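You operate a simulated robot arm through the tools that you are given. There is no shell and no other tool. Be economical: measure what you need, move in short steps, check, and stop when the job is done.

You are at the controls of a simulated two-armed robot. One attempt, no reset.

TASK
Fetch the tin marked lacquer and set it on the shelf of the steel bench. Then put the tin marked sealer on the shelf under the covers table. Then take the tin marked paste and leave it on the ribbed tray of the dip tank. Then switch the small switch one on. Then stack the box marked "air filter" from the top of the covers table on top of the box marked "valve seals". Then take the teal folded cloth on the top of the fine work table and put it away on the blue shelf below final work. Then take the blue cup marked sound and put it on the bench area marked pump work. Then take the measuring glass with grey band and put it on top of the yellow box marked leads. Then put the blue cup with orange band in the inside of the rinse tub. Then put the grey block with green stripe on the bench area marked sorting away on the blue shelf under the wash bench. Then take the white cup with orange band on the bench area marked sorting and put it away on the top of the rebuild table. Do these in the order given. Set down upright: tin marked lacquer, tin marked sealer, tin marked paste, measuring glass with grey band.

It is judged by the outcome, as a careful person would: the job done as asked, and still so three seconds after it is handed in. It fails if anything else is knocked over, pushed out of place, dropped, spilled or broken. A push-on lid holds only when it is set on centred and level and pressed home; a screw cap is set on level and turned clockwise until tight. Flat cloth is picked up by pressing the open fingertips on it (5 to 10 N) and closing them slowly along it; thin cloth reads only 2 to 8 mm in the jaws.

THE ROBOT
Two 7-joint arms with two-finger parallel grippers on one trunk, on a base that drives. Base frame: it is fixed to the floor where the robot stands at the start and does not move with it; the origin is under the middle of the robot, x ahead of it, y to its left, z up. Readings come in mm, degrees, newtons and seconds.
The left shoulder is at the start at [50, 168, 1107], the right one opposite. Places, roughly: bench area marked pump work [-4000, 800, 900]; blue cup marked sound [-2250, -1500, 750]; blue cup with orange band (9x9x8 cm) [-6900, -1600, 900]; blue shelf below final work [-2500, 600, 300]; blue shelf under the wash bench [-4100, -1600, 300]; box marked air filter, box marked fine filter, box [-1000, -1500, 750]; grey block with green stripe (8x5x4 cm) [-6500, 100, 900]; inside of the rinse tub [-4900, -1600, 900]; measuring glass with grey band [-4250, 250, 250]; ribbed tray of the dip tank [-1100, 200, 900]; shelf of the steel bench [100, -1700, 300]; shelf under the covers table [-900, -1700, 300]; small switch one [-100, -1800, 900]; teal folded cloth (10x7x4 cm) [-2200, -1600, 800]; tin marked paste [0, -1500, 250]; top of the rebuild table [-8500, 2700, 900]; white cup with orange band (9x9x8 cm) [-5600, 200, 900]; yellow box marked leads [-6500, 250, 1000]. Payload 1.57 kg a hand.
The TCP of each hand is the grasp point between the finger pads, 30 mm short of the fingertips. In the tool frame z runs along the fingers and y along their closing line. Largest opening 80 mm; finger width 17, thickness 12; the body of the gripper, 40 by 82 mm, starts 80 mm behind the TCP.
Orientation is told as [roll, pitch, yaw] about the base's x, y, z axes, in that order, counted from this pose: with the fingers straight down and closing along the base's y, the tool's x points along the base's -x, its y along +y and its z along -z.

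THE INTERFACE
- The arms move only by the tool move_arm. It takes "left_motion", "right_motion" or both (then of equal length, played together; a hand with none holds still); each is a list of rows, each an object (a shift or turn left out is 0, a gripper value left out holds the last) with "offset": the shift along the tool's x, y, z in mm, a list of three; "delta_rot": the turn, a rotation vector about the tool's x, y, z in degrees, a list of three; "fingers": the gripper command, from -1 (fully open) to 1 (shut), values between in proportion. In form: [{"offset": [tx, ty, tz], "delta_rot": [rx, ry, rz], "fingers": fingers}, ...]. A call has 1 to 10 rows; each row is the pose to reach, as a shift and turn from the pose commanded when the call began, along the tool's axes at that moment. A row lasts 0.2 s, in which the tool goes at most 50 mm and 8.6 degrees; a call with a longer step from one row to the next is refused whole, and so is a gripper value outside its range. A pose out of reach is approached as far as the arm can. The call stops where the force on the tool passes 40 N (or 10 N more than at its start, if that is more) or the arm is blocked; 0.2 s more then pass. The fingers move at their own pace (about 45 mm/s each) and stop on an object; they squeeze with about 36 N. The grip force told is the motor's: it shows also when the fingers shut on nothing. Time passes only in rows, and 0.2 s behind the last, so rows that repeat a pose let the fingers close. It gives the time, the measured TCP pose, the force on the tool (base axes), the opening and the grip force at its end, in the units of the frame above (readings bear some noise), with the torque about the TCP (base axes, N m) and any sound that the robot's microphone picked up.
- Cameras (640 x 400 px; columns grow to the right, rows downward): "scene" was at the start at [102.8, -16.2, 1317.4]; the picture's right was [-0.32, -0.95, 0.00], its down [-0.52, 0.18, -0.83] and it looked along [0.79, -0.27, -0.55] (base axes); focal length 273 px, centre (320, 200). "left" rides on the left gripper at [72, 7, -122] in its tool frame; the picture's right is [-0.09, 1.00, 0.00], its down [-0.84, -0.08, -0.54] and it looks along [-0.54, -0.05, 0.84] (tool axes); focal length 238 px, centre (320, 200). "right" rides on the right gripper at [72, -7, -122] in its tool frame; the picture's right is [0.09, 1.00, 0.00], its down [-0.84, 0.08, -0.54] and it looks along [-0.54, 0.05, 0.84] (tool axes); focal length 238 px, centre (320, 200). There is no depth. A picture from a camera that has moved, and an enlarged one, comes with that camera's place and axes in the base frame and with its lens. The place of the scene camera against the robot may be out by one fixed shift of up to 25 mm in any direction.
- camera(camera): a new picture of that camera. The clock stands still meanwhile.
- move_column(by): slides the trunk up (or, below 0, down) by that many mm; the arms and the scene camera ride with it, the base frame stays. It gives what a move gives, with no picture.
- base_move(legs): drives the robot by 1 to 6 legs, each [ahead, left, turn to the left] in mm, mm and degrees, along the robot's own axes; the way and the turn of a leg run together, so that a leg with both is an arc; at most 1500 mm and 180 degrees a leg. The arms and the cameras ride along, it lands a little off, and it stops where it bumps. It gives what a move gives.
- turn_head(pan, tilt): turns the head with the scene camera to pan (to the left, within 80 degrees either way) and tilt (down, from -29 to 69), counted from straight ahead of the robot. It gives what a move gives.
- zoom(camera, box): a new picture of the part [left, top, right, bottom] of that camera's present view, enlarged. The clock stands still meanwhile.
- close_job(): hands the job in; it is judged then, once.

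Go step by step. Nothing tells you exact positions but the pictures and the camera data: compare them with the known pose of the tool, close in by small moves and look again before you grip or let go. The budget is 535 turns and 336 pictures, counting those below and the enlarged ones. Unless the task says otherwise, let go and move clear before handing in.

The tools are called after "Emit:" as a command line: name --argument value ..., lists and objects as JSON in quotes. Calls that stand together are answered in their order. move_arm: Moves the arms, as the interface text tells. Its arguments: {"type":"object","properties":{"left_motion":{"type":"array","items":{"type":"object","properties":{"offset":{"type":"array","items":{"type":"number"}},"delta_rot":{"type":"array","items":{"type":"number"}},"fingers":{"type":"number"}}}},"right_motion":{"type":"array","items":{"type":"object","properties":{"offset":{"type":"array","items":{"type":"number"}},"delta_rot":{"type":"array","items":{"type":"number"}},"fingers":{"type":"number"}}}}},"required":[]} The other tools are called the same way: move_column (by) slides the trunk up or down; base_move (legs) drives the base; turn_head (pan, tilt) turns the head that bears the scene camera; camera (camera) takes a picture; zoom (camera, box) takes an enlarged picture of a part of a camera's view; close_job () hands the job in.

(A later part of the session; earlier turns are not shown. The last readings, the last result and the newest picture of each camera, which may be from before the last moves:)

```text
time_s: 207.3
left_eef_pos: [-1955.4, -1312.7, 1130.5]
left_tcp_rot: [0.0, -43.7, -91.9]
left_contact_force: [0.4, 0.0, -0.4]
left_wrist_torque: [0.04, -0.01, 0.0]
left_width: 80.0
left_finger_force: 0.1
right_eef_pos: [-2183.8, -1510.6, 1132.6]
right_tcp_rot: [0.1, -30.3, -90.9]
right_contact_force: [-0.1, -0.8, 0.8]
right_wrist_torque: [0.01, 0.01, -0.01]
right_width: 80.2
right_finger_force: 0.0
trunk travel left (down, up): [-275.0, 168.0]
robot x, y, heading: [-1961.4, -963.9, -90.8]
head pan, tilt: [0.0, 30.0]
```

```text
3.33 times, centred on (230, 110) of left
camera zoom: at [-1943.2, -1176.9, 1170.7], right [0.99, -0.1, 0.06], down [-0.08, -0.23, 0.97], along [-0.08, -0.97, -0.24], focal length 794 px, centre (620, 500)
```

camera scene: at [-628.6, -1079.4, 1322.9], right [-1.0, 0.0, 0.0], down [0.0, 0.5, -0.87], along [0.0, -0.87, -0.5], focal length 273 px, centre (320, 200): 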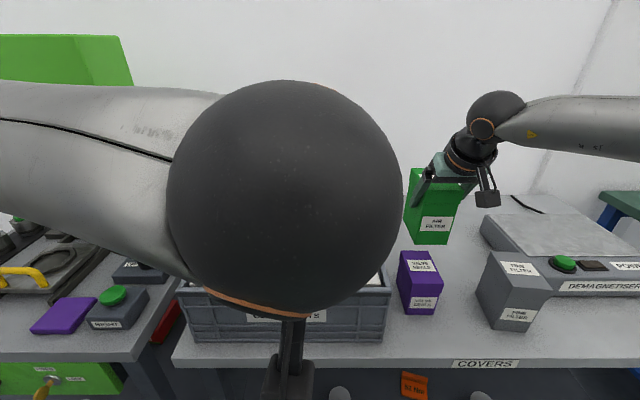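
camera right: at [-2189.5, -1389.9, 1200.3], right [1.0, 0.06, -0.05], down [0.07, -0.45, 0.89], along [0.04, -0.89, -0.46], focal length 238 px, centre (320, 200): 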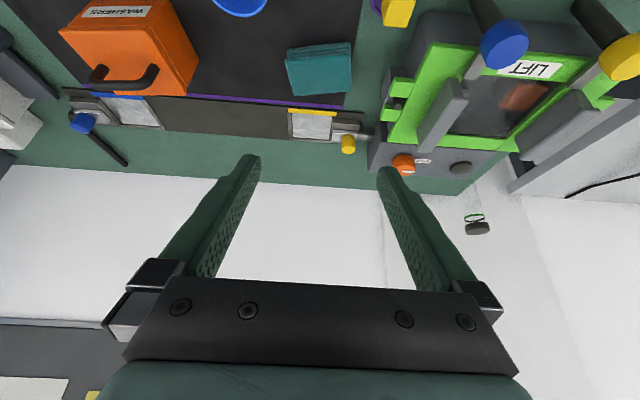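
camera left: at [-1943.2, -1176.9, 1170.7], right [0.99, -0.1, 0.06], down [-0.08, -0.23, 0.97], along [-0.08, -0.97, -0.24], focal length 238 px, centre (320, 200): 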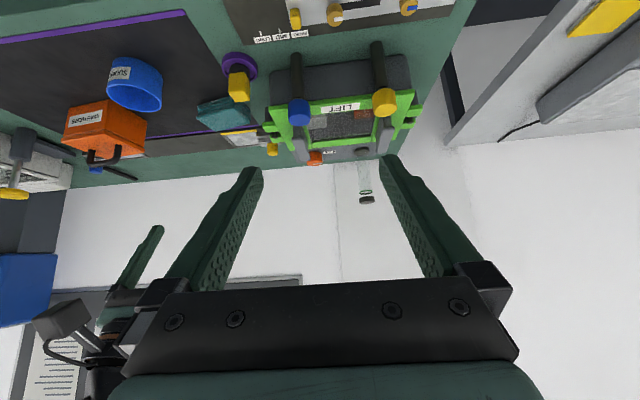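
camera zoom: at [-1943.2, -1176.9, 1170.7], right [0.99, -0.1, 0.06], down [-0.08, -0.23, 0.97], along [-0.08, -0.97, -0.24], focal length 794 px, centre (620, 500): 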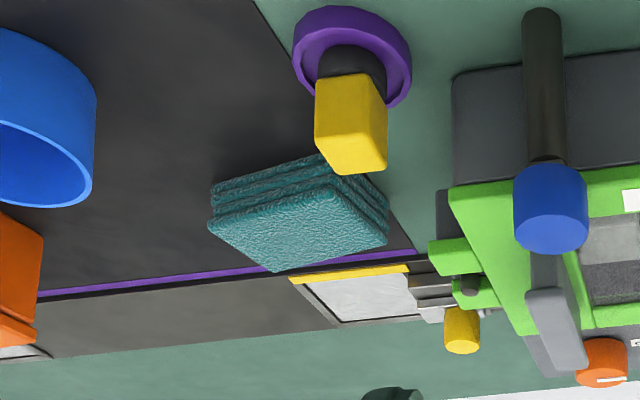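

Cloth centre ≈ (-2188,-1632), long axis turned 14°. I'll grip its 7 cm side from straight above, so the right hand must point down and turn about 77°. Drive in first, then rotate high above.

Emit:
base_move --legs '[[130, 0, 0]]'

Emit:
move_arm --right_motion '[{"delta_rot": [0, 8, 0]}, {"delta_rot": [0, 16, 0]}, {"delta_rot": [0, 24, 0]}, {"delta_rot": [0, 30, 0]}, {"delta_rot": [0, 30, 0]}]'

Emit:
move_arm --right_motion '[{"delta_rot": [0, 0, 8]}, {"delta_rot": [0, 0, 16]}, {"delta_rot": [0, 0, 24]}, {"delta_rot": [0, 0, 32]}, {"delta_rot": [0, 0, 40]}, {"delta_rot": [0, 0, 48]}, {"delta_rot": [0, 0, 56]}, {"delta_rot": [0, 0, 64]}, {"delta_rot": [0, 0, 72]}, {"delta_rot": [0, 0, 77]}]'

Emit:
camera --camera "right"

```text
time_s: 208.6
left_eef_pos: [-1958.9, -1444.2, 1130.3]
left_tcp_rot: [0.0, -43.6, -92.0]
left_contact_force: [-0.2, -0.1, -1.2]
left_wrist_torque: [0.01, -0.01, -0.01]
left_width: 79.8
left_finger_force: 0.0
right_eef_pos: [-2187.5, -1643.4, 1131.7]
right_tcp_rot: [0.0, -30.2, -90.9]
right_contact_force: [-0.3, 0.4, -0.4]
right_wrist_torque: [0.02, 0.01, -0.06]
right_width: 80.1
right_finger_force: 0.1
trunk travel left (down, up): [-275.0, 168.0]
robot x, y, heading: [-1956.8, -1092.6, -90.7]
head pan, tilt: [0.0, 30.0]
```

```text
time_s: 209.8
left_eef_pos: [-1957.0, -1443.5, 1132.6]
left_tcp_rot: [-0.1, -43.7, -92.1]
left_contact_force: [0.2, 0.5, -1.0]
left_wrist_torque: [-0.01, -0.04, 0.04]
left_width: 80.0
left_finger_force: 0.0
right_eef_pos: [-2223.8, -1599.7, 1133.1]
right_tcp_rot: [0.1, -0.2, -91.0]
right_contact_force: [0.1, -0.3, 0.1]
right_wrist_torque: [-0.03, 0.0, -0.01]
right_width: 80.1
right_finger_force: 0.0
right hand out of reach, approached as far as the arm can: row 2, 3, 4, 5
trunk travel left (down, up): [-275.0, 168.0]
robot x, y, heading: [-1956.4, -1099.1, -90.8]
head pan, tilt: [0.0, 30.0]
```

```text
time_s: 212.0
left_eef_pos: [-1958.5, -1443.8, 1131.3]
left_tcp_rot: [-0.1, -43.7, -92.0]
left_contact_force: [0.1, -0.4, -0.6]
left_wrist_torque: [-0.04, -0.01, 0.01]
left_width: 79.8
left_finger_force: 0.1
right_eef_pos: [-2223.3, -1597.2, 1132.5]
right_tcp_rot: [0.1, -0.1, -168.1]
right_contact_force: [-0.5, 0.9, -0.2]
right_wrist_torque: [0.0, 0.01, 0.05]
right_width: 80.2
right_finger_force: 0.0
trunk travel left (down, up): [-275.0, 168.0]
robot x, y, heading: [-1956.6, -1094.9, -90.7]
head pan, tilt: [0.0, 30.0]
```

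```text
216 pictures are left
camera right: at [-2156.1, -1575.9, 1252.8], right [0.3, -0.96, 0.0], down [-0.8, -0.25, 0.54], along [-0.52, -0.16, -0.84], focal length 238 px, centre (320, 200)
```

right: 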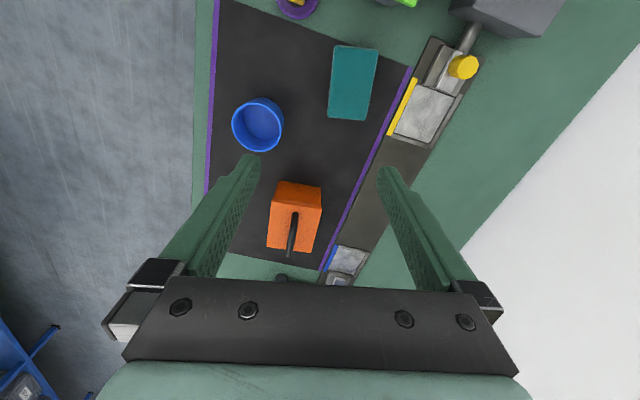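

The cloth is clearly seen: centre (-2189,-1637), turned ~14.5°. I move over it and descend to z 900.

Emit:
move_arm --right_motion '[{"offset": [0, 0, 40]}, {"offset": [0, 0, 80]}, {"offset": [6, 12, 118], "delta_rot": [0, 0, -1]}, {"offset": [12, 24, 156], "delta_rot": [0, 0, -2]}, {"offset": [19, 36, 192], "delta_rot": [0, 0, -2.6]}, {"offset": [25, 46, 225], "delta_rot": [0, 0, -2.6]}, {"offset": [25, 46, 225], "delta_rot": [0, 0, -2.6]}]'

Emit:
camera --camera "right"

```text
time_s: 213.6
left_eef_pos: [-1958.8, -1443.5, 1131.3]
left_tcp_rot: [0.0, -43.6, -92.1]
left_contact_force: [0.7, 0.1, -0.1]
left_wrist_torque: [0.01, -0.04, -0.04]
left_width: 80.0
left_finger_force: 0.1
right_eef_pos: [-2205.6, -1615.5, 913.8]
right_tcp_rot: [0.3, 0.0, -165.4]
right_contact_force: [0.4, 0.1, 0.9]
right_wrist_torque: [0.02, 0.0, 0.01]
right_width: 80.1
right_finger_force: 0.0
right hand out of reach, approached as far as the arm can: row 5, 6, 7
trunk travel left (down, up): [-275.0, 168.0]
robot x, y, heading: [-1960.8, -1094.5, -91.1]
head pan, tilt: [0.0, 30.0]
```

```text
215 pictures are left
camera right: at [-2138.5, -1592.3, 1035.1], right [0.34, -0.94, 0.01], down [-0.79, -0.28, 0.54], along [-0.51, -0.19, -0.84], focal length 238 px, centre (320, 200)
```

right: 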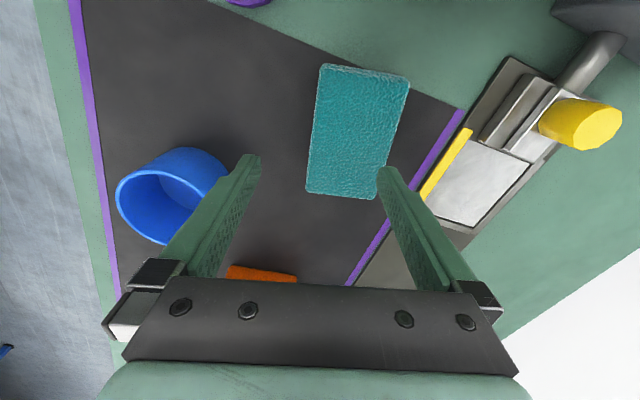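

The arm is ~25 mm short. I raise the hand, shift the base right 60 and forward 12, and lift the trunk 45 so the arm reaches fully.

Emit:
move_arm --right_motion '[{"offset": [0, 0, -40]}, {"offset": [0, -20, -80]}]'

Emit:
move_column --by 45

Emit:
base_move --legs '[[0, -60, 0], [12, 0, 0]]'

```text
time_s: 214.2
left_eef_pos: [-1957.9, -1442.3, 1130.8]
left_tcp_rot: [-0.1, -43.8, -92.1]
left_contact_force: [-0.4, -1.2, -0.1]
left_wrist_torque: [-0.02, 0.0, 0.0]
left_width: 80.1
left_finger_force: 0.0
right_eef_pos: [-2211.1, -1598.3, 992.5]
right_tcp_rot: [0.2, -0.1, -165.3]
right_contact_force: [-0.5, 0.9, -1.1]
right_wrist_torque: [-0.02, -0.02, 0.01]
right_width: 80.2
right_finger_force: 0.1
trunk travel left (down, up): [-275.0, 168.0]
robot x, y, heading: [-1957.0, -1091.9, -91.0]
head pan, tilt: [0.0, 30.0]
```

```text
time_s: 215.1
left_eef_pos: [-1957.9, -1442.7, 1175.8]
left_tcp_rot: [-0.1, -43.7, -92.1]
left_contact_force: [0.3, 0.1, 0.2]
left_wrist_torque: [0.06, -0.01, -0.01]
left_width: 80.0
left_finger_force: 0.1
right_eef_pos: [-2210.0, -1599.1, 1035.8]
right_tcp_rot: [0.2, 0.0, -165.4]
right_contact_force: [0.7, -0.2, -0.1]
right_wrist_torque: [0.0, 0.01, 0.0]
right_width: 80.0
right_finger_force: 0.0
trunk travel left (down, up): [-320.0, 123.0]
robot x, y, heading: [-1957.5, -1095.1, -91.0]
head pan, tilt: [0.0, 30.0]
```

```text
time_s: 216.4
left_eef_pos: [-2017.6, -1454.6, 1175.3]
left_tcp_rot: [0.0, -43.7, -92.2]
left_contact_force: [0.8, -0.5, 0.4]
left_wrist_torque: [0.05, -0.01, -0.01]
left_width: 79.9
left_finger_force: 0.1
right_eef_pos: [-2269.9, -1609.5, 1035.7]
right_tcp_rot: [0.3, 0.0, -165.5]
right_contact_force: [0.0, 0.0, -0.3]
right_wrist_torque: [0.02, 0.03, 0.02]
right_width: 79.8
right_finger_force: 0.1
trunk travel left (down, up): [-320.0, 123.0]
robot x, y, heading: [-2020.2, -1106.1, -91.1]
head pan, tilt: [0.0, 30.0]
```

Emit:
move_arm --right_motion '[{"offset": [24, 16, 20]}, {"offset": [48, 31, 50]}, {"offset": [71, 47, 80]}, {"offset": [71, 47, 110]}, {"offset": [71, 47, 131]}, {"offset": [71, 47, 131]}]'

Emit:
camera --camera "right"

```text
time_s: 217.8
left_eef_pos: [-2017.9, -1454.7, 1177.1]
left_tcp_rot: [-0.1, -43.7, -92.2]
left_contact_force: [-0.2, -0.3, -0.4]
left_wrist_torque: [-0.03, 0.01, -0.01]
left_width: 80.1
left_finger_force: 0.0
right_eef_pos: [-2230.1, -1591.1, 929.9]
right_tcp_rot: [0.4, 0.0, -165.5]
right_contact_force: [0.9, -0.5, -0.2]
right_wrist_torque: [-0.01, 0.0, -0.01]
right_width: 80.3
right_finger_force: 0.0
right hand out of reach, approached as far as the arm can: row 2, 3, 4, 5, 6
trunk travel left (down, up): [-320.0, 123.0]
robot x, y, heading: [-2013.2, -1107.3, -91.0]
head pan, tilt: [0.0, 30.0]
```

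```text
214 pictures are left
camera right: at [-2163.4, -1566.4, 1050.6], right [0.34, -0.94, 0.01], down [-0.79, -0.28, 0.54], along [-0.51, -0.19, -0.84], focal length 238 px, centre (320, 200)
```

right: 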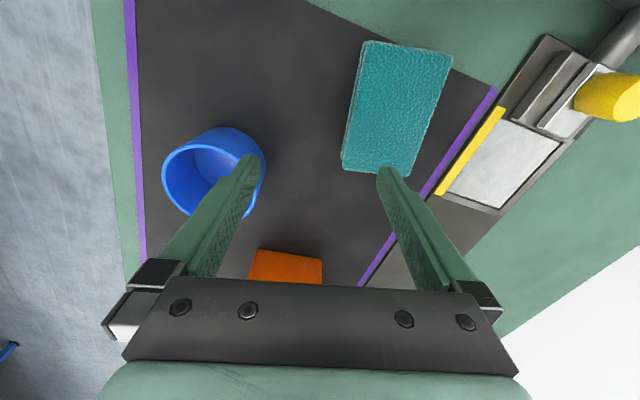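

Shifting right made it worse; the arm reaches better outward. I go back left ~75 and edge the base forward carefully.

Emit:
move_arm --right_motion '[{"offset": [0, -20, -40]}, {"offset": [0, -40, -80]}]'

Emit:
base_move --legs '[[0, 60, 0], [25, 0, 0]]'

Emit:
base_move --legs '[[20, 0, 0]]'

```text
time_s: 218.4
left_eef_pos: [-2018.9, -1454.4, 1176.5]
left_tcp_rot: [-0.1, -43.8, -92.3]
left_contact_force: [0.3, -0.2, 0.6]
left_wrist_torque: [0.01, 0.01, 0.02]
left_width: 80.3
left_finger_force: 0.1
right_eef_pos: [-2241.8, -1549.2, 1011.1]
right_tcp_rot: [0.2, 0.1, -165.5]
right_contact_force: [-0.1, -0.2, -0.6]
right_wrist_torque: [-0.01, -0.02, 0.05]
right_width: 79.9
right_finger_force: 0.0
trunk travel left (down, up): [-320.0, 123.0]
robot x, y, heading: [-2012.2, -1107.7, -90.6]
head pan, tilt: [0.0, 30.0]
```

```text
time_s: 219.8
left_eef_pos: [-1957.7, -1481.6, 1174.9]
left_tcp_rot: [-0.2, -43.6, -92.0]
left_contact_force: [0.5, -0.3, -0.4]
left_wrist_torque: [0.03, 0.02, 0.01]
left_width: 80.3
left_finger_force: 0.1
right_eef_pos: [-2179.4, -1577.5, 1009.1]
right_tcp_rot: [0.2, 0.0, -165.4]
right_contact_force: [0.5, 0.3, 0.3]
right_wrist_torque: [0.0, -0.02, 0.04]
right_width: 80.0
right_finger_force: 0.0
trunk travel left (down, up): [-320.0, 123.0]
robot x, y, heading: [-1959.5, -1132.3, -90.7]
head pan, tilt: [0.0, 30.0]
```

```text
time_s: 220.6
left_eef_pos: [-1957.0, -1495.8, 1176.2]
left_tcp_rot: [0.0, -43.6, -92.2]
left_contact_force: [0.3, -0.1, 0.1]
left_wrist_torque: [0.01, 0.02, -0.01]
left_width: 80.2
left_finger_force: 0.0
right_eef_pos: [-2180.2, -1591.9, 1009.9]
right_tcp_rot: [0.1, 0.0, -165.4]
right_contact_force: [-0.2, 0.0, 0.9]
right_wrist_torque: [0.02, -0.01, 0.0]
right_width: 80.0
right_finger_force: 0.0
trunk travel left (down, up): [-320.0, 123.0]
robot x, y, heading: [-1956.1, -1143.9, -90.8]
head pan, tilt: [0.0, 30.0]
```

Emit:
move_arm --right_motion '[{"offset": [-7, 14, 30]}, {"offset": [-14, 28, 60]}, {"offset": [-20, 41, 90]}, {"offset": [-20, 41, 105]}, {"offset": [-20, 41, 105]}]'

Emit:
camera --camera "right"

```text
time_s: 221.8
left_eef_pos: [-1957.1, -1495.3, 1176.8]
left_tcp_rot: [-0.1, -43.7, -92.1]
left_contact_force: [0.9, -0.4, -0.1]
left_wrist_torque: [-0.04, -0.01, -0.02]
left_width: 80.0
left_finger_force: 0.0
right_eef_pos: [-2189.6, -1635.6, 906.4]
right_tcp_rot: [0.3, -0.1, -165.4]
right_contact_force: [0.3, -0.7, 0.8]
right_wrist_torque: [0.03, 0.01, 0.0]
right_width: 79.9
right_finger_force: 0.1
trunk travel left (down, up): [-320.0, 123.0]
robot x, y, heading: [-1956.8, -1142.8, -90.6]
head pan, tilt: [0.0, 30.0]
```

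```text
213 pictures are left
camera right: at [-2122.6, -1611.3, 1027.2], right [0.34, -0.94, 0.01], down [-0.79, -0.28, 0.54], along [-0.51, -0.19, -0.84], focal length 238 px, centre (320, 200)
```

right: 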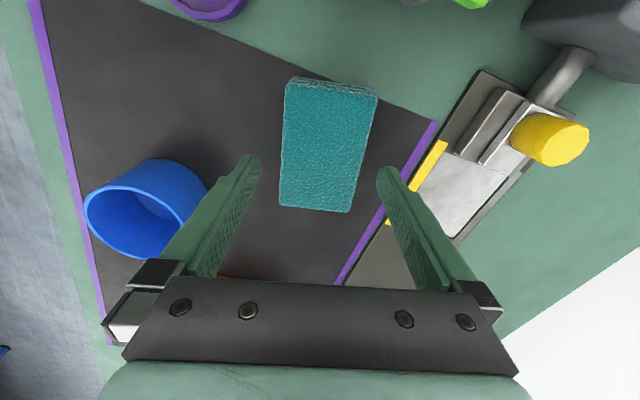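

Over the cloth and aligned. Lower.

Emit:
move_arm --right_motion '[{"offset": [8, 4, 15]}, {"offset": [8, 4, 30]}, {"offset": [8, 4, 42]}, {"offset": [8, 4, 48]}, {"offset": [8, 4, 48]}]'

Emit:
camera --camera "right"

```text
time_s: 223.0
left_eef_pos: [-1954.5, -1492.3, 1177.1]
left_tcp_rot: [-0.3, -43.8, -92.1]
left_contact_force: [0.7, -0.1, -0.2]
left_wrist_torque: [-0.02, 0.0, 0.02]
left_width: 80.0
left_finger_force: 0.0
right_eef_pos: [-2191.4, -1622.7, 883.0]
right_tcp_rot: [1.2, 0.0, -165.3]
right_contact_force: [3.3, -6.7, 33.2]
right_wrist_torque: [-1.56, -0.46, -0.01]
right_width: 79.9
right_finger_force: 0.0
right hand out of reach, approached as far as the arm can: row 1, 2, 3, 4, 5
trunk travel left (down, up): [-320.0, 123.0]
robot x, y, heading: [-1954.8, -1146.1, -91.0]
head pan, tilt: [0.0, 30.0]
```

```text
212 pictures are left
camera right: at [-2124.9, -1595.8, 1005.1], right [0.34, -0.94, 0.02], down [-0.79, -0.28, 0.54], along [-0.51, -0.2, -0.84], focal length 238 px, centre (320, 200)
```

right: 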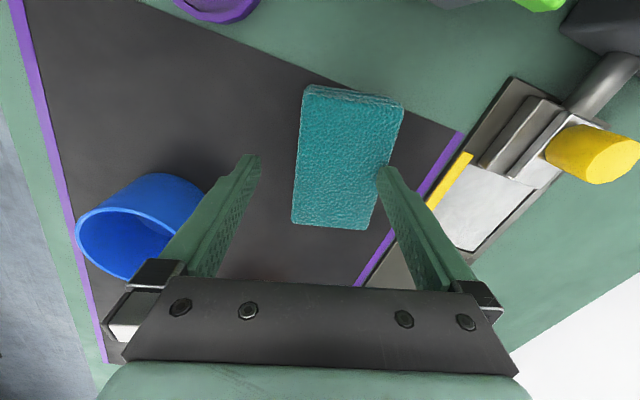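

The far finger rested on the cloth edge because the arm ran short at this height. I lift, lower the trunk 90 (better reach), and re-aim.

Emit:
move_arm --right_motion '[{"offset": [0, 0, -40]}, {"offset": [0, 0, -80]}, {"offset": [0, 0, -120]}, {"offset": [0, 0, -150]}]'

Emit:
move_column --by -90

Emit:
camera --camera "right"

```text
time_s: 224.0
left_eef_pos: [-1956.6, -1495.1, 1175.9]
left_tcp_rot: [0.0, -43.7, -92.1]
left_contact_force: [0.7, -0.5, 0.0]
left_wrist_torque: [0.03, 0.03, 0.0]
left_width: 80.1
left_finger_force: 0.1
right_eef_pos: [-2195.8, -1615.8, 1026.2]
right_tcp_rot: [0.3, 0.0, -165.4]
right_contact_force: [0.5, 0.1, 0.4]
right_wrist_torque: [0.01, -0.03, -0.02]
right_width: 79.6
right_finger_force: 0.0
trunk travel left (down, up): [-320.0, 123.0]
robot x, y, heading: [-1955.5, -1146.0, -90.7]
head pan, tilt: [0.0, 30.0]
```

```text
time_s: 225.2
left_eef_pos: [-1958.1, -1494.7, 1086.2]
left_tcp_rot: [0.0, -43.7, -92.0]
left_contact_force: [-0.1, -0.5, -0.3]
left_wrist_torque: [0.0, 0.0, 0.01]
left_width: 80.0
left_finger_force: 0.0
right_eef_pos: [-2196.0, -1616.9, 935.4]
right_tcp_rot: [0.2, -0.1, -165.4]
right_contact_force: [0.8, -0.1, 0.8]
right_wrist_torque: [0.02, 0.04, -0.01]
right_width: 80.1
right_finger_force: 0.0
trunk travel left (down, up): [-230.0, 213.0]
robot x, y, heading: [-1954.6, -1142.8, -90.9]
head pan, tilt: [0.0, 30.0]
```

```text
211 pictures are left
camera right: at [-2128.3, -1592.8, 1057.0], right [0.34, -0.94, 0.0], down [-0.79, -0.28, 0.54], along [-0.51, -0.19, -0.84], focal length 238 px, centre (320, 200)
```

right: 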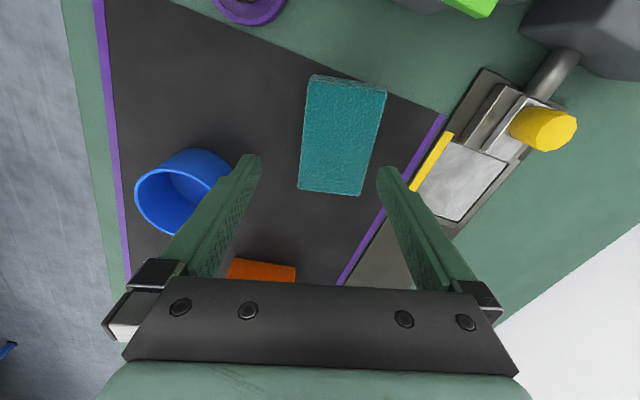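

Emit:
move_arm --right_motion '[{"offset": [7, 21, 20]}, {"offset": [7, 21, 40]}, {"offset": [7, 21, 50]}, {"offset": [7, 21, 50]}]'

Emit:
camera --camera "right"

```text
time_s: 226.2
left_eef_pos: [-1956.6, -1495.4, 1086.8]
left_tcp_rot: [0.0, -43.7, -92.2]
left_contact_force: [-0.4, 0.1, -0.4]
left_wrist_torque: [0.0, 0.04, 0.01]
left_width: 80.0
left_finger_force: 0.1
right_eef_pos: [-2184.1, -1637.8, 887.4]
right_tcp_rot: [0.2, 0.0, -165.4]
right_contact_force: [-0.4, -0.1, 0.2]
right_wrist_torque: [0.02, 0.0, -0.01]
right_width: 80.1
right_finger_force: 0.1
trunk travel left (down, up): [-230.0, 213.0]
robot x, y, heading: [-1958.6, -1147.8, -90.9]
head pan, tilt: [0.0, 30.0]
```

```text
210 pictures are left
camera right: at [-2116.3, -1613.3, 1008.4], right [0.34, -0.94, 0.0], down [-0.79, -0.28, 0.54], along [-0.51, -0.19, -0.84], focal length 238 px, centre (320, 200)
```

right: 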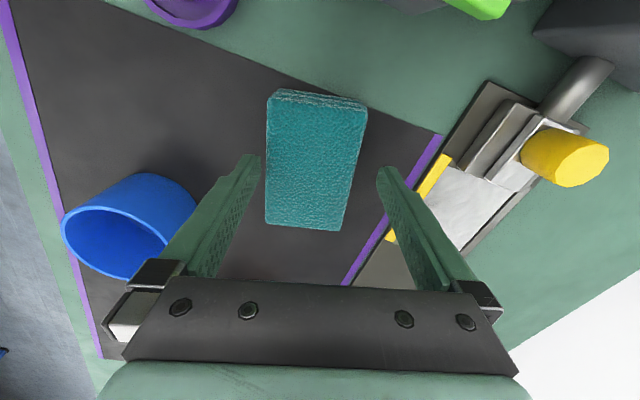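

Emit:
move_arm --right_motion '[{"offset": [3, -6, 10]}, {"offset": [5, -6, 20]}, {"offset": [5, -6, 30]}, {"offset": [5, -6, 37]}, {"offset": [5, -6, 37]}]'

Emit:
camera --camera "right"

```text
time_s: 227.4
left_eef_pos: [-1958.0, -1495.6, 1086.6]
left_tcp_rot: [0.0, -43.8, -92.1]
left_contact_force: [-0.9, 0.5, -0.4]
left_wrist_torque: [-0.02, 0.02, 0.04]
left_width: 80.1
left_finger_force: 0.0
right_eef_pos: [-2181.3, -1628.6, 849.0]
right_tcp_rot: [0.3, -0.2, -165.4]
right_contact_force: [-2.2, 2.4, 7.3]
right_wrist_torque: [0.39, 0.12, 0.08]
right_width: 79.8
right_finger_force: 0.0
trunk travel left (down, up): [-230.0, 213.0]
robot x, y, heading: [-1958.3, -1148.1, -90.8]
head pan, tilt: [0.0, 30.0]
```

```text
209 pictures are left
camera right: at [-2112.7, -1604.9, 971.2], right [0.34, -0.94, 0.0], down [-0.79, -0.28, 0.54], along [-0.51, -0.19, -0.84], focal length 238 px, centre (320, 200)
```

right: 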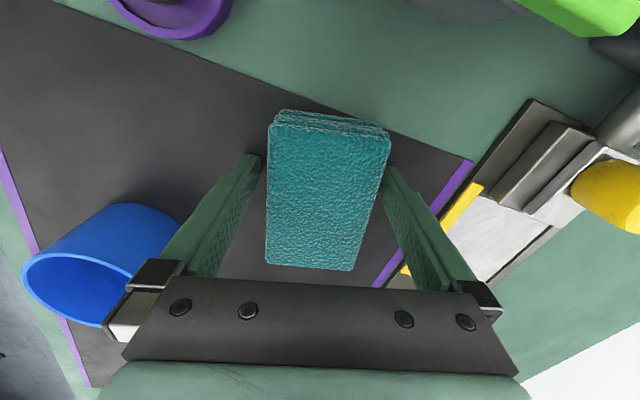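

Emit:
move_arm --right_motion '[{"offset": [0, 2, -1]}, {"offset": [0, 2, -1], "fingers": -0.4}, {"offset": [0, 2, -1], "fingers": 0.2}, {"offset": [0, 2, -1], "fingers": 1}, {"offset": [0, 2, -1], "fingers": 1}, {"offset": [0, 2, -1], "fingers": 1}]'

Emit:
camera --camera "right"

```text
time_s: 228.8
left_eef_pos: [-1956.7, -1495.8, 1085.7]
left_tcp_rot: [0.0, -43.6, -92.1]
left_contact_force: [-0.7, -0.2, -0.6]
left_wrist_torque: [-0.02, 0.01, 0.01]
left_width: 80.0
left_finger_force: 0.2
right_eef_pos: [-2181.1, -1631.5, 851.2]
right_tcp_rot: [0.2, 0.0, -165.4]
right_contact_force: [-0.5, 0.0, 0.6]
right_wrist_torque: [0.0, 0.02, -0.03]
right_width: 64.5
right_finger_force: 36.3
trunk travel left (down, up): [-230.0, 213.0]
robot x, y, heading: [-1954.8, -1147.1, -91.0]
head pan, tilt: [0.0, 30.0]
```

```text
208 pictures are left
camera right: at [-2112.8, -1607.0, 971.8], right [0.34, -0.94, 0.0], down [-0.79, -0.28, 0.54], along [-0.51, -0.19, -0.84], focal length 238 px, centre (320, 200)
```

right: 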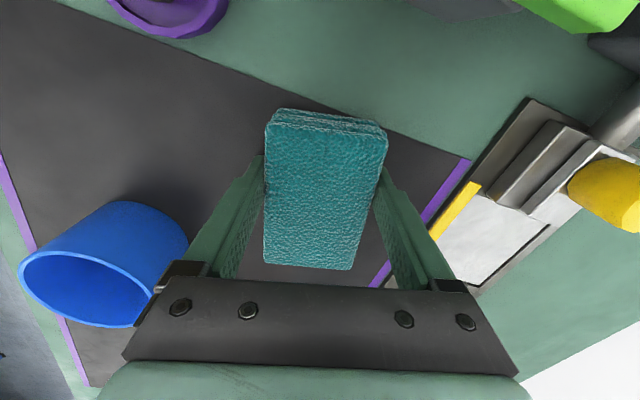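

Gripped at 64.5 mm. Lift straight up high.

Emit:
move_arm --right_motion '[{"offset": [0, 0, -20]}, {"offset": [0, 0, -50]}, {"offset": [0, 0, -90]}, {"offset": [0, 0, -130]}, {"offset": [0, -30, -170]}, {"offset": [0, -60, -200]}]'

Emit:
camera --camera "right"

```text
time_s: 230.2
left_eef_pos: [-1956.8, -1495.3, 1087.2]
left_tcp_rot: [0.0, -43.8, -92.1]
left_contact_force: [0.4, -0.3, 0.1]
left_wrist_torque: [0.0, -0.01, 0.0]
left_width: 80.4
left_finger_force: 0.0
right_eef_pos: [-2199.1, -1571.5, 1050.4]
right_tcp_rot: [0.2, 0.1, -165.2]
right_contact_force: [-0.3, 0.5, -0.1]
right_wrist_torque: [-0.02, 0.01, 0.01]
right_width: 64.7
right_finger_force: 35.5
trunk travel left (down, up): [-230.0, 213.0]
robot x, y, heading: [-1956.9, -1145.6, -90.7]
head pan, tilt: [0.0, 30.0]
```

```text
207 pictures are left
camera right: at [-2131.5, -1547.4, 1170.0], right [0.34, -0.94, 0.0], down [-0.79, -0.28, 0.54], along [-0.51, -0.19, -0.84], focal length 238 px, centre (320, 200)
```

right: 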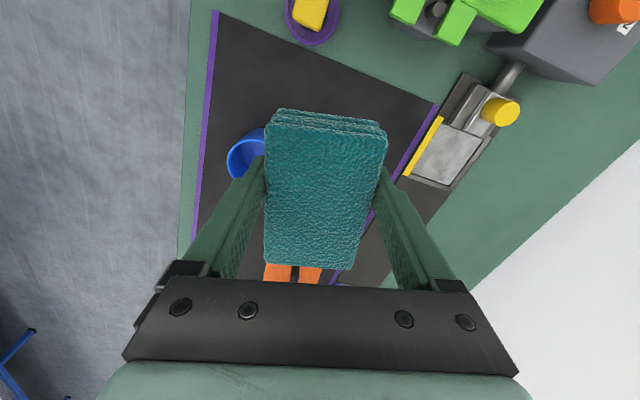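

Cloth is held. I back away, turn round toward the other side of the aisle and look for "final work".

Emit:
base_move --legs '[[-480, 0, 0], [0, 0, -90], [400, 0, 0], [0, 0, -89]]'

Emit:
turn_head --pan -20 --tilt 25

Emit:
camera --camera "scene"

Emit:
camera --camera "left"

```text
time_s: 242.8
left_eef_pos: [-2372.0, -311.5, 1086.0]
left_tcp_rot: [0.0, -43.8, 90.2]
left_contact_force: [0.2, -0.6, -0.8]
left_wrist_torque: [0.0, -0.03, 0.01]
left_width: 79.7
left_finger_force: 0.1
right_eef_pos: [-2132.6, -223.8, 1048.8]
right_tcp_rot: [0.1, 0.0, 16.8]
right_contact_force: [0.0, 0.0, -0.8]
right_wrist_torque: [-0.01, 0.0, 0.0]
right_width: 63.8
right_finger_force: 35.9
trunk travel left (down, up): [-230.0, 213.0]
robot x, y, heading: [-2358.4, -659.8, 91.3]
head pan, tilt: [0.0, 30.0]
```

```text
time_s: 243.6
left_eef_pos: [-2371.1, -310.2, 1086.3]
left_tcp_rot: [0.1, -43.6, 90.2]
left_contact_force: [-0.1, 0.7, -0.7]
left_wrist_torque: [-0.01, -0.01, 0.0]
left_width: 80.0
left_finger_force: 0.1
right_eef_pos: [-2131.0, -222.5, 1048.9]
right_tcp_rot: [0.2, -0.1, 16.9]
right_contact_force: [-0.3, 0.5, 0.0]
right_wrist_torque: [-0.02, 0.01, 0.05]
right_width: 64.0
right_finger_force: 36.4
trunk travel left (down, up): [-230.0, 213.0]
robot x, y, heading: [-2356.6, -664.4, 91.4]
head pan, tilt: [-20.0, 25.0]
```

```text
206 pictures are left
camera scene: at [-2349.3, -520.7, 1285.9], right [0.95, -0.32, 0.0], down [-0.13, -0.4, -0.91], along [0.29, 0.86, -0.42], focal length 273 px, centre (320, 200)
```

scene: 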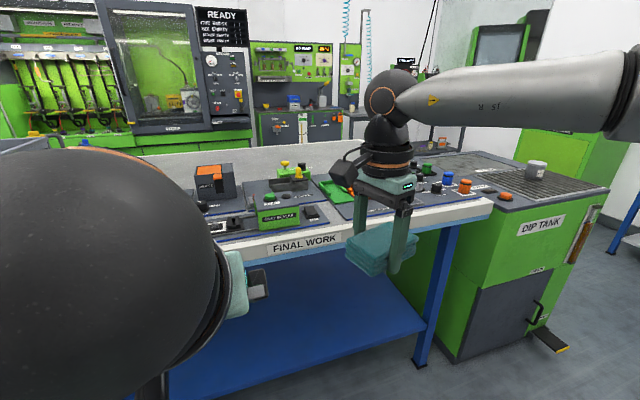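

```text
205 pictures are left
camera left: at [-2376.3, -446.3, 1125.9], right [-1.0, 0.06, 0.06], down [0.08, 0.23, 0.97], along [0.05, 0.97, -0.23], focal length 238 px, centre (320, 200)
```

left: 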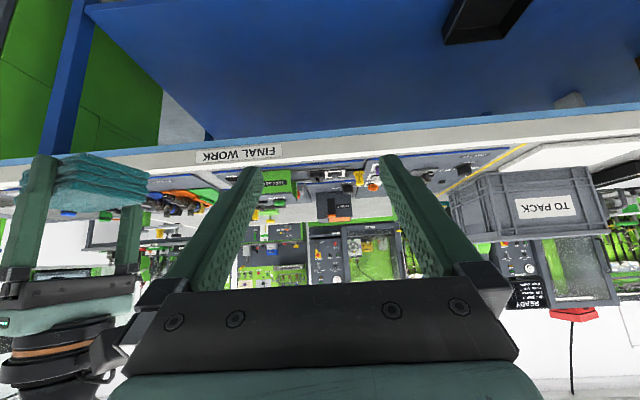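

Final work is straight ahead, its blue shelf front edge near y≈105. I lower the trunk and the hand in the free aisle.

Emit:
move_column --by -225

Emit:
move_arm --right_motion '[{"offset": [0, 0, 45]}, {"offset": [0, 0, 90]}, {"offset": [0, 0, 135]}, {"offset": [0, 0, 180]}, {"offset": [0, 0, 225]}, {"offset": [0, 0, 270]}, {"offset": [0, 0, 315]}, {"offset": [0, 0, 360]}, {"offset": [0, 0, 400]}]'

Emit:
camera --camera "right"

Emit:
camera --camera "scene"

```text
time_s: 246.0
left_eef_pos: [-2371.5, -310.6, 862.1]
left_tcp_rot: [-0.1, -43.8, 90.2]
left_contact_force: [0.7, 0.2, 0.0]
left_wrist_torque: [0.03, 0.01, 0.02]
left_width: 80.0
left_finger_force: 0.1
right_eef_pos: [-2131.6, -225.1, 822.9]
right_tcp_rot: [0.1, 0.0, 16.8]
right_contact_force: [0.5, 0.6, 0.7]
right_wrist_torque: [0.01, -0.04, 0.01]
right_width: 64.0
right_finger_force: 36.3
trunk travel left (down, up): [-5.0, 438.0]
robot x, y, heading: [-2355.3, -661.7, 91.5]
head pan, tilt: [-20.0, 25.0]
```

```text
time_s: 248.0
left_eef_pos: [-2370.7, -310.5, 860.4]
left_tcp_rot: [0.0, -43.7, 90.1]
left_contact_force: [0.1, 0.4, -0.2]
left_wrist_torque: [-0.02, 0.01, -0.04]
left_width: 80.0
left_finger_force: 0.0
right_eef_pos: [-2105.9, -245.3, 482.8]
right_tcp_rot: [0.2, -0.1, 16.8]
right_contact_force: [0.2, 0.3, 0.0]
right_wrist_torque: [0.03, -0.03, 0.04]
right_width: 64.1
right_finger_force: 36.1
right hand out of reach, approached as far as the arm can: row 7, 8, 9
trunk travel left (down, up): [-5.0, 438.0]
robot x, y, heading: [-2353.9, -661.4, 91.4]
head pan, tilt: [-20.0, 25.0]
```

```text
204 pictures are left
camera right: at [-2171.5, -273.8, 604.1], right [-0.38, 0.93, 0.01], down [0.78, 0.31, 0.54], along [0.5, 0.21, -0.84], focal length 238 px, centre (320, 200)
```

right: 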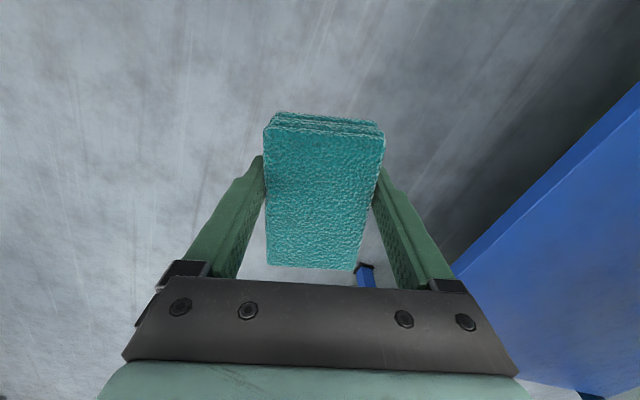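

```text
203 pictures are left
camera scene: at [-2349.2, -520.7, 1060.9], right [0.95, -0.32, 0.0], down [-0.13, -0.4, -0.91], along [0.29, 0.86, -0.42], focal length 273 px, centre (320, 200)
```

scene: 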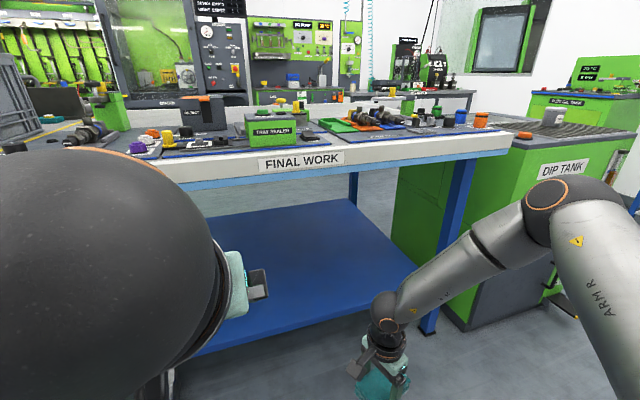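

The straight-down posture can't reach shelf height here. I go up, turn the hand back to the usual yaw, then tilt it forward as I did with the tins.

Emit:
move_arm --right_motion '[{"offset": [0, 0, -40]}, {"offset": [0, 0, -80], "delta_rot": [0, 0, -8]}, {"offset": [0, 0, -120], "delta_rot": [0, 0, -16]}, {"offset": [0, 0, -160], "delta_rot": [0, 0, -24]}, {"offset": [0, 0, -200], "delta_rot": [0, 0, -32]}, {"offset": [0, 0, -200], "delta_rot": [0, 0, -40]}, {"offset": [0, 0, -200], "delta_rot": [0, 0, -48]}, {"offset": [0, 0, -200], "delta_rot": [0, 0, -56]}, {"offset": [0, 0, -200], "delta_rot": [0, 0, -64]}, {"offset": [0, 0, -200], "delta_rot": [0, 0, -72]}]'

Emit:
move_arm --right_motion '[{"delta_rot": [0, 0, -2]}, {"offset": [-8, 0, 0], "delta_rot": [0, -8, -2]}, {"offset": [-16, 0, 0], "delta_rot": [0, -16, -2]}, {"offset": [-24, 0, 0], "delta_rot": [0, -24, -2]}, {"offset": [-32, 0, 0], "delta_rot": [0, -32, -2]}, {"offset": [-40, 0, 0], "delta_rot": [0, -40, -2]}, {"offset": [-44, 0, 0], "delta_rot": [0, -44, -2]}]'

Emit:
camera --camera "right"

```text
time_s: 250.2
left_eef_pos: [-2371.1, -311.3, 861.0]
left_tcp_rot: [0.0, -43.7, 90.2]
left_contact_force: [-0.3, 0.0, 0.0]
left_wrist_torque: [0.0, -0.03, 0.01]
left_width: 79.7
left_finger_force: 0.0
right_eef_pos: [-2104.3, -248.0, 683.9]
right_tcp_rot: [-0.1, -0.2, 89.1]
right_contact_force: [0.6, -0.2, -0.3]
right_wrist_torque: [0.0, 0.02, 0.0]
right_width: 64.2
right_finger_force: 36.6
trunk travel left (down, up): [-5.0, 438.0]
robot x, y, heading: [-2355.8, -657.5, 91.4]
head pan, tilt: [-20.0, 25.0]
```

```text
time_s: 251.8
left_eef_pos: [-2371.6, -310.2, 862.2]
left_tcp_rot: [0.0, -43.7, 90.1]
left_contact_force: [-0.4, -0.2, 0.5]
left_wrist_torque: [0.02, 0.0, -0.03]
left_width: 80.2
left_finger_force: 0.1
right_eef_pos: [-2101.7, -207.6, 684.9]
right_tcp_rot: [-0.8, -44.3, 91.4]
right_contact_force: [-0.1, 0.0, -1.0]
right_wrist_torque: [0.03, 0.01, 0.01]
right_width: 64.3
right_finger_force: 36.1
trunk travel left (down, up): [-5.0, 438.0]
robot x, y, heading: [-2354.9, -661.2, 91.5]
head pan, tilt: [-20.0, 25.0]
```

```text
202 pictures are left
camera right: at [-2094.2, -344.1, 721.0], right [-0.99, -0.08, -0.07], down [-0.09, 0.22, 0.97], along [-0.06, 0.97, -0.23], focal length 238 px, centre (320, 200)
```

right: 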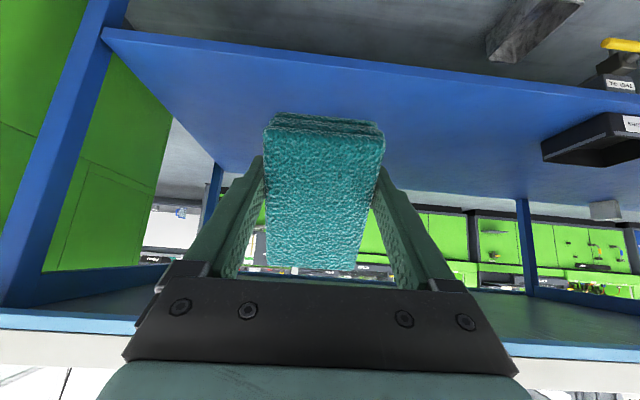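

The shelf (z≈300, front edge y≈103) is clear here. Lower the hand, then drive in.

Emit:
move_arm --right_motion '[{"offset": [12, 0, 38]}, {"offset": [25, 0, 76]}, {"offset": [37, 0, 114]}, {"offset": [50, 0, 152]}, {"offset": [62, 0, 190]}, {"offset": [74, 0, 228]}, {"offset": [74, 0, 228]}]'

Emit:
base_move --legs '[[265, 0, 0]]'

Emit:
camera --camera "right"

```text
time_s: 253.4
left_eef_pos: [-2371.4, -310.7, 862.1]
left_tcp_rot: [-0.1, -43.7, 90.1]
left_contact_force: [-0.7, 0.2, -0.1]
left_wrist_torque: [0.01, 0.02, -0.04]
left_width: 80.0
left_finger_force: 0.2
right_eef_pos: [-2088.4, -115.8, 530.4]
right_tcp_rot: [-1.0, -43.9, 91.4]
right_contact_force: [0.4, -0.3, -1.0]
right_wrist_torque: [-0.04, 0.01, 0.01]
right_width: 63.9
right_finger_force: 35.6
right hand out of reach, approached as far as the arm can: row 5, 6, 7
trunk travel left (down, up): [-5.0, 438.0]
robot x, y, heading: [-2356.1, -662.8, 91.3]
head pan, tilt: [-20.0, 25.0]
```

```text
time_s: 255.2
left_eef_pos: [-2379.3, -45.9, 860.9]
left_tcp_rot: [0.0, -43.7, 90.4]
left_contact_force: [1.3, 0.4, 0.1]
left_wrist_torque: [-0.01, 0.01, 0.01]
left_width: 80.0
left_finger_force: 0.0
right_eef_pos: [-2097.0, 148.7, 530.0]
right_tcp_rot: [-1.0, -44.0, 91.7]
right_contact_force: [0.0, -1.0, -0.8]
right_wrist_torque: [-0.01, -0.02, 0.02]
right_width: 64.2
right_finger_force: 36.4
trunk travel left (down, up): [-5.0, 438.0]
robot x, y, heading: [-2363.0, -400.3, 91.3]
head pan, tilt: [-20.0, 25.0]
```

```text
201 pictures are left
camera right: at [-2089.4, 11.6, 566.8], right [-0.99, -0.08, -0.08], down [-0.09, 0.22, 0.97], along [-0.06, 0.97, -0.23], focal length 238 px, centre (320, 200)
```

right: 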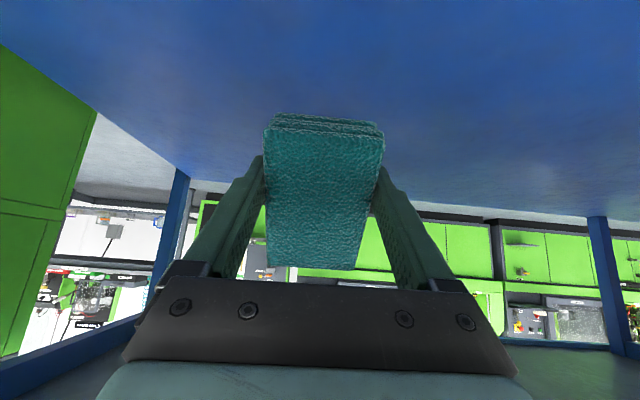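

Low reach is better with the hand near the robot's middle; I swing it inward, then down.

Emit:
move_arm --right_motion '[{"offset": [0, 40, 0]}, {"offset": [0, 80, 0]}, {"offset": [0, 120, 0]}, {"offset": [5, 160, 5]}, {"offset": [20, 190, 20]}, {"offset": [45, 200, 40]}, {"offset": [70, 200, 60]}, {"offset": [90, 200, 80]}]'

Emit:
camera --camera "right"

```text
time_s: 257.1
left_eef_pos: [-2379.5, -47.0, 860.5]
left_tcp_rot: [0.0, -43.7, 90.4]
left_contact_force: [0.3, 0.3, 0.6]
left_wrist_torque: [0.0, 0.02, -0.03]
left_width: 79.8
left_finger_force: 0.1
right_eef_pos: [-2181.3, 94.5, 565.3]
right_tcp_rot: [-1.1, -44.0, 91.6]
right_contact_force: [0.8, 0.3, -0.8]
right_wrist_torque: [-0.02, -0.02, 0.03]
right_width: 64.0
right_finger_force: 36.0
right hand out of reach, approached as far as the arm can: row 1, 2, 3, 4, 5, 6, 7, 8
trunk travel left (down, up): [-5.0, 438.0]
robot x, y, heading: [-2361.5, -396.2, 91.9]
head pan, tilt: [-20.0, 25.0]
```

```text
200 pictures are left
camera right: at [-2173.2, -42.2, 603.5], right [-0.99, -0.08, -0.08], down [-0.09, 0.22, 0.97], along [-0.06, 0.97, -0.23], focal length 238 px, centre (320, 200)
```

right: 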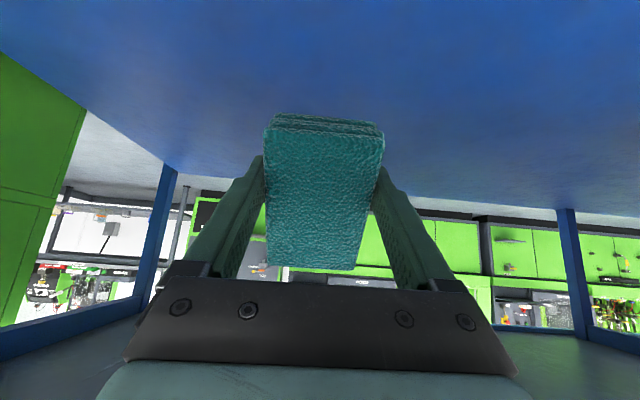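

The right arm is in an awkward posture. I back out and bring it back to a home-like pose before retrying.

Emit:
base_move --legs '[[-300, 0, 0]]'

Emit:
move_arm --right_motion '[{"offset": [0, -10, -40]}, {"offset": [0, -20, -80], "delta_rot": [0, 5, 0]}, {"offset": [0, -30, -120], "delta_rot": [0, 12, 0]}, {"offset": [0, -40, -160], "delta_rot": [0, 20, 0]}, {"offset": [-20, -60, -190], "delta_rot": [0, 28, 0]}, {"offset": [-40, -80, -220], "delta_rot": [0, 36, 0]}, {"offset": [-60, -100, -250], "delta_rot": [0, 44, 0]}, {"offset": [-60, -120, -280], "delta_rot": [0, 44, 0]}]'

Emit:
camera --camera "scene"

```text
time_s: 259.1
left_eef_pos: [-2369.5, -343.9, 862.0]
left_tcp_rot: [0.0, -43.7, 90.1]
left_contact_force: [0.2, 0.2, 0.2]
left_wrist_torque: [-0.03, 0.06, -0.01]
left_width: 79.9
left_finger_force: 0.0
right_eef_pos: [-2171.0, -202.3, 566.5]
right_tcp_rot: [-1.0, -44.1, 91.3]
right_contact_force: [0.6, -0.8, 0.4]
right_wrist_torque: [0.05, 0.01, -0.02]
right_width: 64.0
right_finger_force: 36.0
trunk travel left (down, up): [-5.0, 438.0]
robot x, y, heading: [-2357.4, -691.6, 91.3]
head pan, tilt: [-20.0, 25.0]
```

```text
time_s: 260.9
left_eef_pos: [-2370.1, -343.1, 862.0]
left_tcp_rot: [0.0, -43.7, 90.0]
left_contact_force: [0.1, 0.2, -0.7]
left_wrist_torque: [-0.04, -0.01, 0.01]
left_width: 80.2
left_finger_force: 0.0
right_eef_pos: [-2054.1, -351.0, 815.7]
right_tcp_rot: [-0.6, 0.1, 90.6]
right_contact_force: [-0.6, 0.1, -0.8]
right_wrist_torque: [-0.01, 0.0, -0.02]
right_width: 64.3
right_finger_force: 36.0
trunk travel left (down, up): [-5.0, 438.0]
robot x, y, heading: [-2354.0, -696.8, 91.6]
head pan, tilt: [-20.0, 25.0]
```

```text
199 pictures are left
camera scene: at [-2348.5, -552.9, 1060.9], right [0.95, -0.32, 0.0], down [-0.14, -0.4, -0.91], along [0.29, 0.86, -0.42], focal length 273 px, centre (320, 200)
```

scene: 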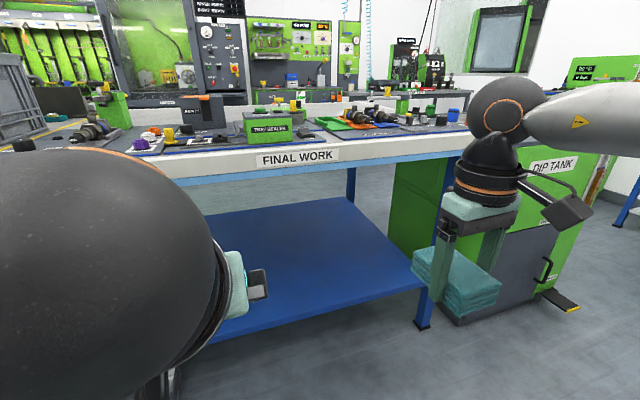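

I clear the left hand outward and bring the right hand inward at mid height so its elbow can drop, mirroring what worked for the left arm.

Emit:
move_arm --left_motion '[{"offset": [0, 40, 0]}, {"offset": [0, 80, 0]}, {"offset": [0, 120, 0]}, {"offset": [0, 160, 0]}, {"offset": [0, 200, 0]}, {"offset": [0, 240, 0]}, {"offset": [0, 270, 0]}, {"offset": [0, 300, 0]}]' --right_motion '[{"offset": [0, 0, 0]}, {"offset": [-10, 20, 0], "delta_rot": [0, -6, 0]}, {"offset": [-25, 60, 5], "delta_rot": [0, -12, 0]}, {"offset": [-40, 100, 15], "delta_rot": [0, -18, 0]}, {"offset": [-55, 140, 30], "delta_rot": [0, -24, 0]}, {"offset": [-70, 180, 45], "delta_rot": [0, -31, 0]}, {"offset": [-85, 220, 60], "delta_rot": [0, -38, 0]}, {"offset": [-100, 260, 80], "delta_rot": [0, -44, 0]}]'

Emit:
camera --camera "scene"

```text
time_s: 262.7
left_eef_pos: [-2672.9, -344.4, 858.7]
left_tcp_rot: [0.0, -43.8, 90.0]
left_contact_force: [-0.5, -0.3, 0.0]
left_wrist_torque: [-0.04, 0.01, -0.02]
left_width: 80.1
left_finger_force: 0.0
right_eef_pos: [-2266.3, -255.5, 735.0]
right_tcp_rot: [-0.9, -44.1, 91.2]
right_contact_force: [-0.2, -0.4, -0.4]
right_wrist_torque: [0.0, 0.0, -0.01]
right_width: 64.2
right_finger_force: 35.6
right hand out of reach, approached as far as the arm can: row 8
trunk travel left (down, up): [-5.0, 438.0]
robot x, y, heading: [-2356.5, -691.9, 90.9]
head pan, tilt: [-20.0, 25.0]
```

```text
198 pictures are left
camera scene: at [-2348.4, -553.4, 1061.1], right [0.95, -0.32, 0.0], down [-0.14, -0.4, -0.91], along [0.29, 0.86, -0.42], focal length 273 px, centre (320, 200)
```

scene: 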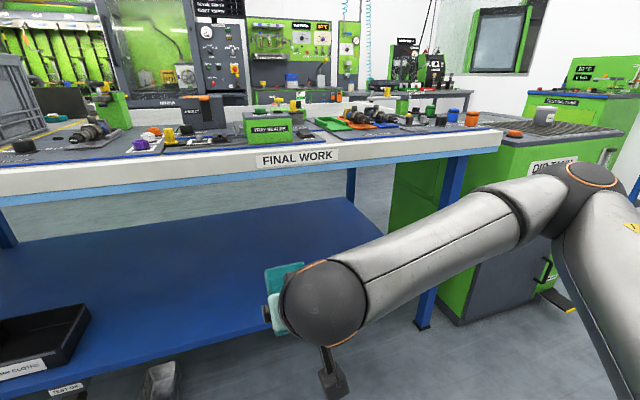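

Emit:
move_arm --right_motion '[{"offset": [20, 0, 31]}, {"offset": [40, 0, 62]}, {"offset": [60, 0, 93]}, {"offset": [80, 0, 124]}, {"offset": [100, 0, 155]}, {"offset": [120, 0, 186]}, {"offset": [138, 0, 214]}]'

Emit:
camera --camera "scene"

```text
time_s: 264.3
left_eef_pos: [-2671.4, -343.3, 858.4]
left_tcp_rot: [0.0, -43.7, 90.1]
left_contact_force: [0.0, -0.1, -0.2]
left_wrist_torque: [0.0, -0.02, 0.01]
left_width: 80.0
left_finger_force: 0.0
right_eef_pos: [-2186.5, -223.1, 579.7]
right_tcp_rot: [-0.9, -44.1, 91.2]
right_contact_force: [-1.3, 0.0, -0.2]
right_wrist_torque: [-0.02, -0.01, 0.0]
right_width: 63.9
right_finger_force: 35.8
right hand out of reach, approached as far as the arm can: row 1, 2, 3, 4, 5, 6, 7
trunk travel left (down, up): [-5.0, 438.0]
robot x, y, heading: [-2352.3, -693.3, 91.2]
head pan, tilt: [-20.0, 25.0]
```

```text
197 pictures are left
camera scene: at [-2348.5, -553.1, 1061.0], right [0.95, -0.32, 0.0], down [-0.14, -0.4, -0.91], along [0.29, 0.86, -0.42], focal length 273 px, centre (320, 200)
```

scene: 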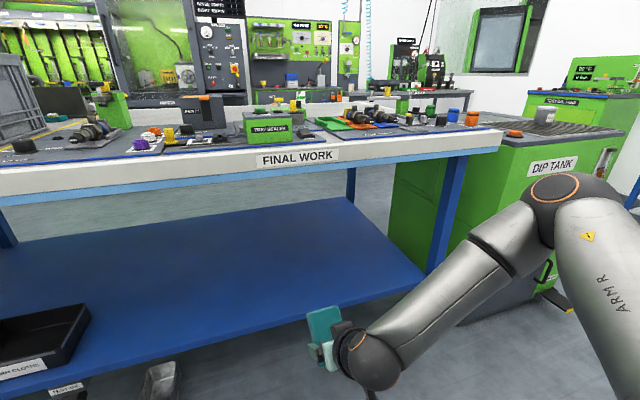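

Emit:
move_arm --right_motion '[{"offset": [0, -20, -40]}, {"offset": [0, -40, -80]}, {"offset": [0, -60, -120]}, {"offset": [20, -80, -150]}, {"offset": [50, -100, -180]}, {"offset": [75, -120, -205]}, {"offset": [90, -140, -220]}, {"offset": [90, -140, -220]}]'

Emit:
camera --camera "scene"

```text
time_s: 266.1
left_eef_pos: [-2671.7, -343.4, 859.4]
left_tcp_rot: [0.0, -43.7, 90.1]
left_contact_force: [0.4, 0.3, -1.5]
left_wrist_torque: [0.02, -0.01, 0.01]
left_width: 80.1
left_finger_force: 0.1
right_eef_pos: [-1947.1, -366.3, 664.1]
right_tcp_rot: [-0.9, -44.0, 91.4]
right_contact_force: [-0.9, -0.5, -0.1]
right_wrist_torque: [0.0, 0.01, -0.01]
right_width: 63.9
right_finger_force: 36.1
right hand out of reach, approached as far as the arm can: row 3, 4, 5, 6, 7, 8
trunk travel left (down, up): [-5.0, 438.0]
robot x, y, heading: [-2359.2, -693.5, 91.3]
head pan, tilt: [-20.0, 25.0]
```

```text
196 pictures are left
camera scene: at [-2348.5, -553.0, 1060.9], right [0.95, -0.32, 0.0], down [-0.14, -0.4, -0.91], along [0.29, 0.86, -0.42], focal length 273 px, centre (320, 200)
```

scene: 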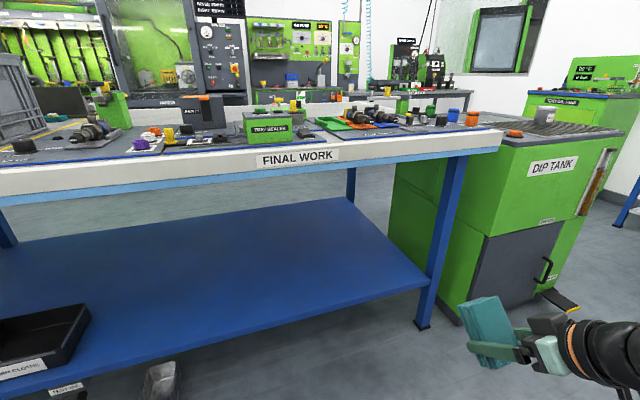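

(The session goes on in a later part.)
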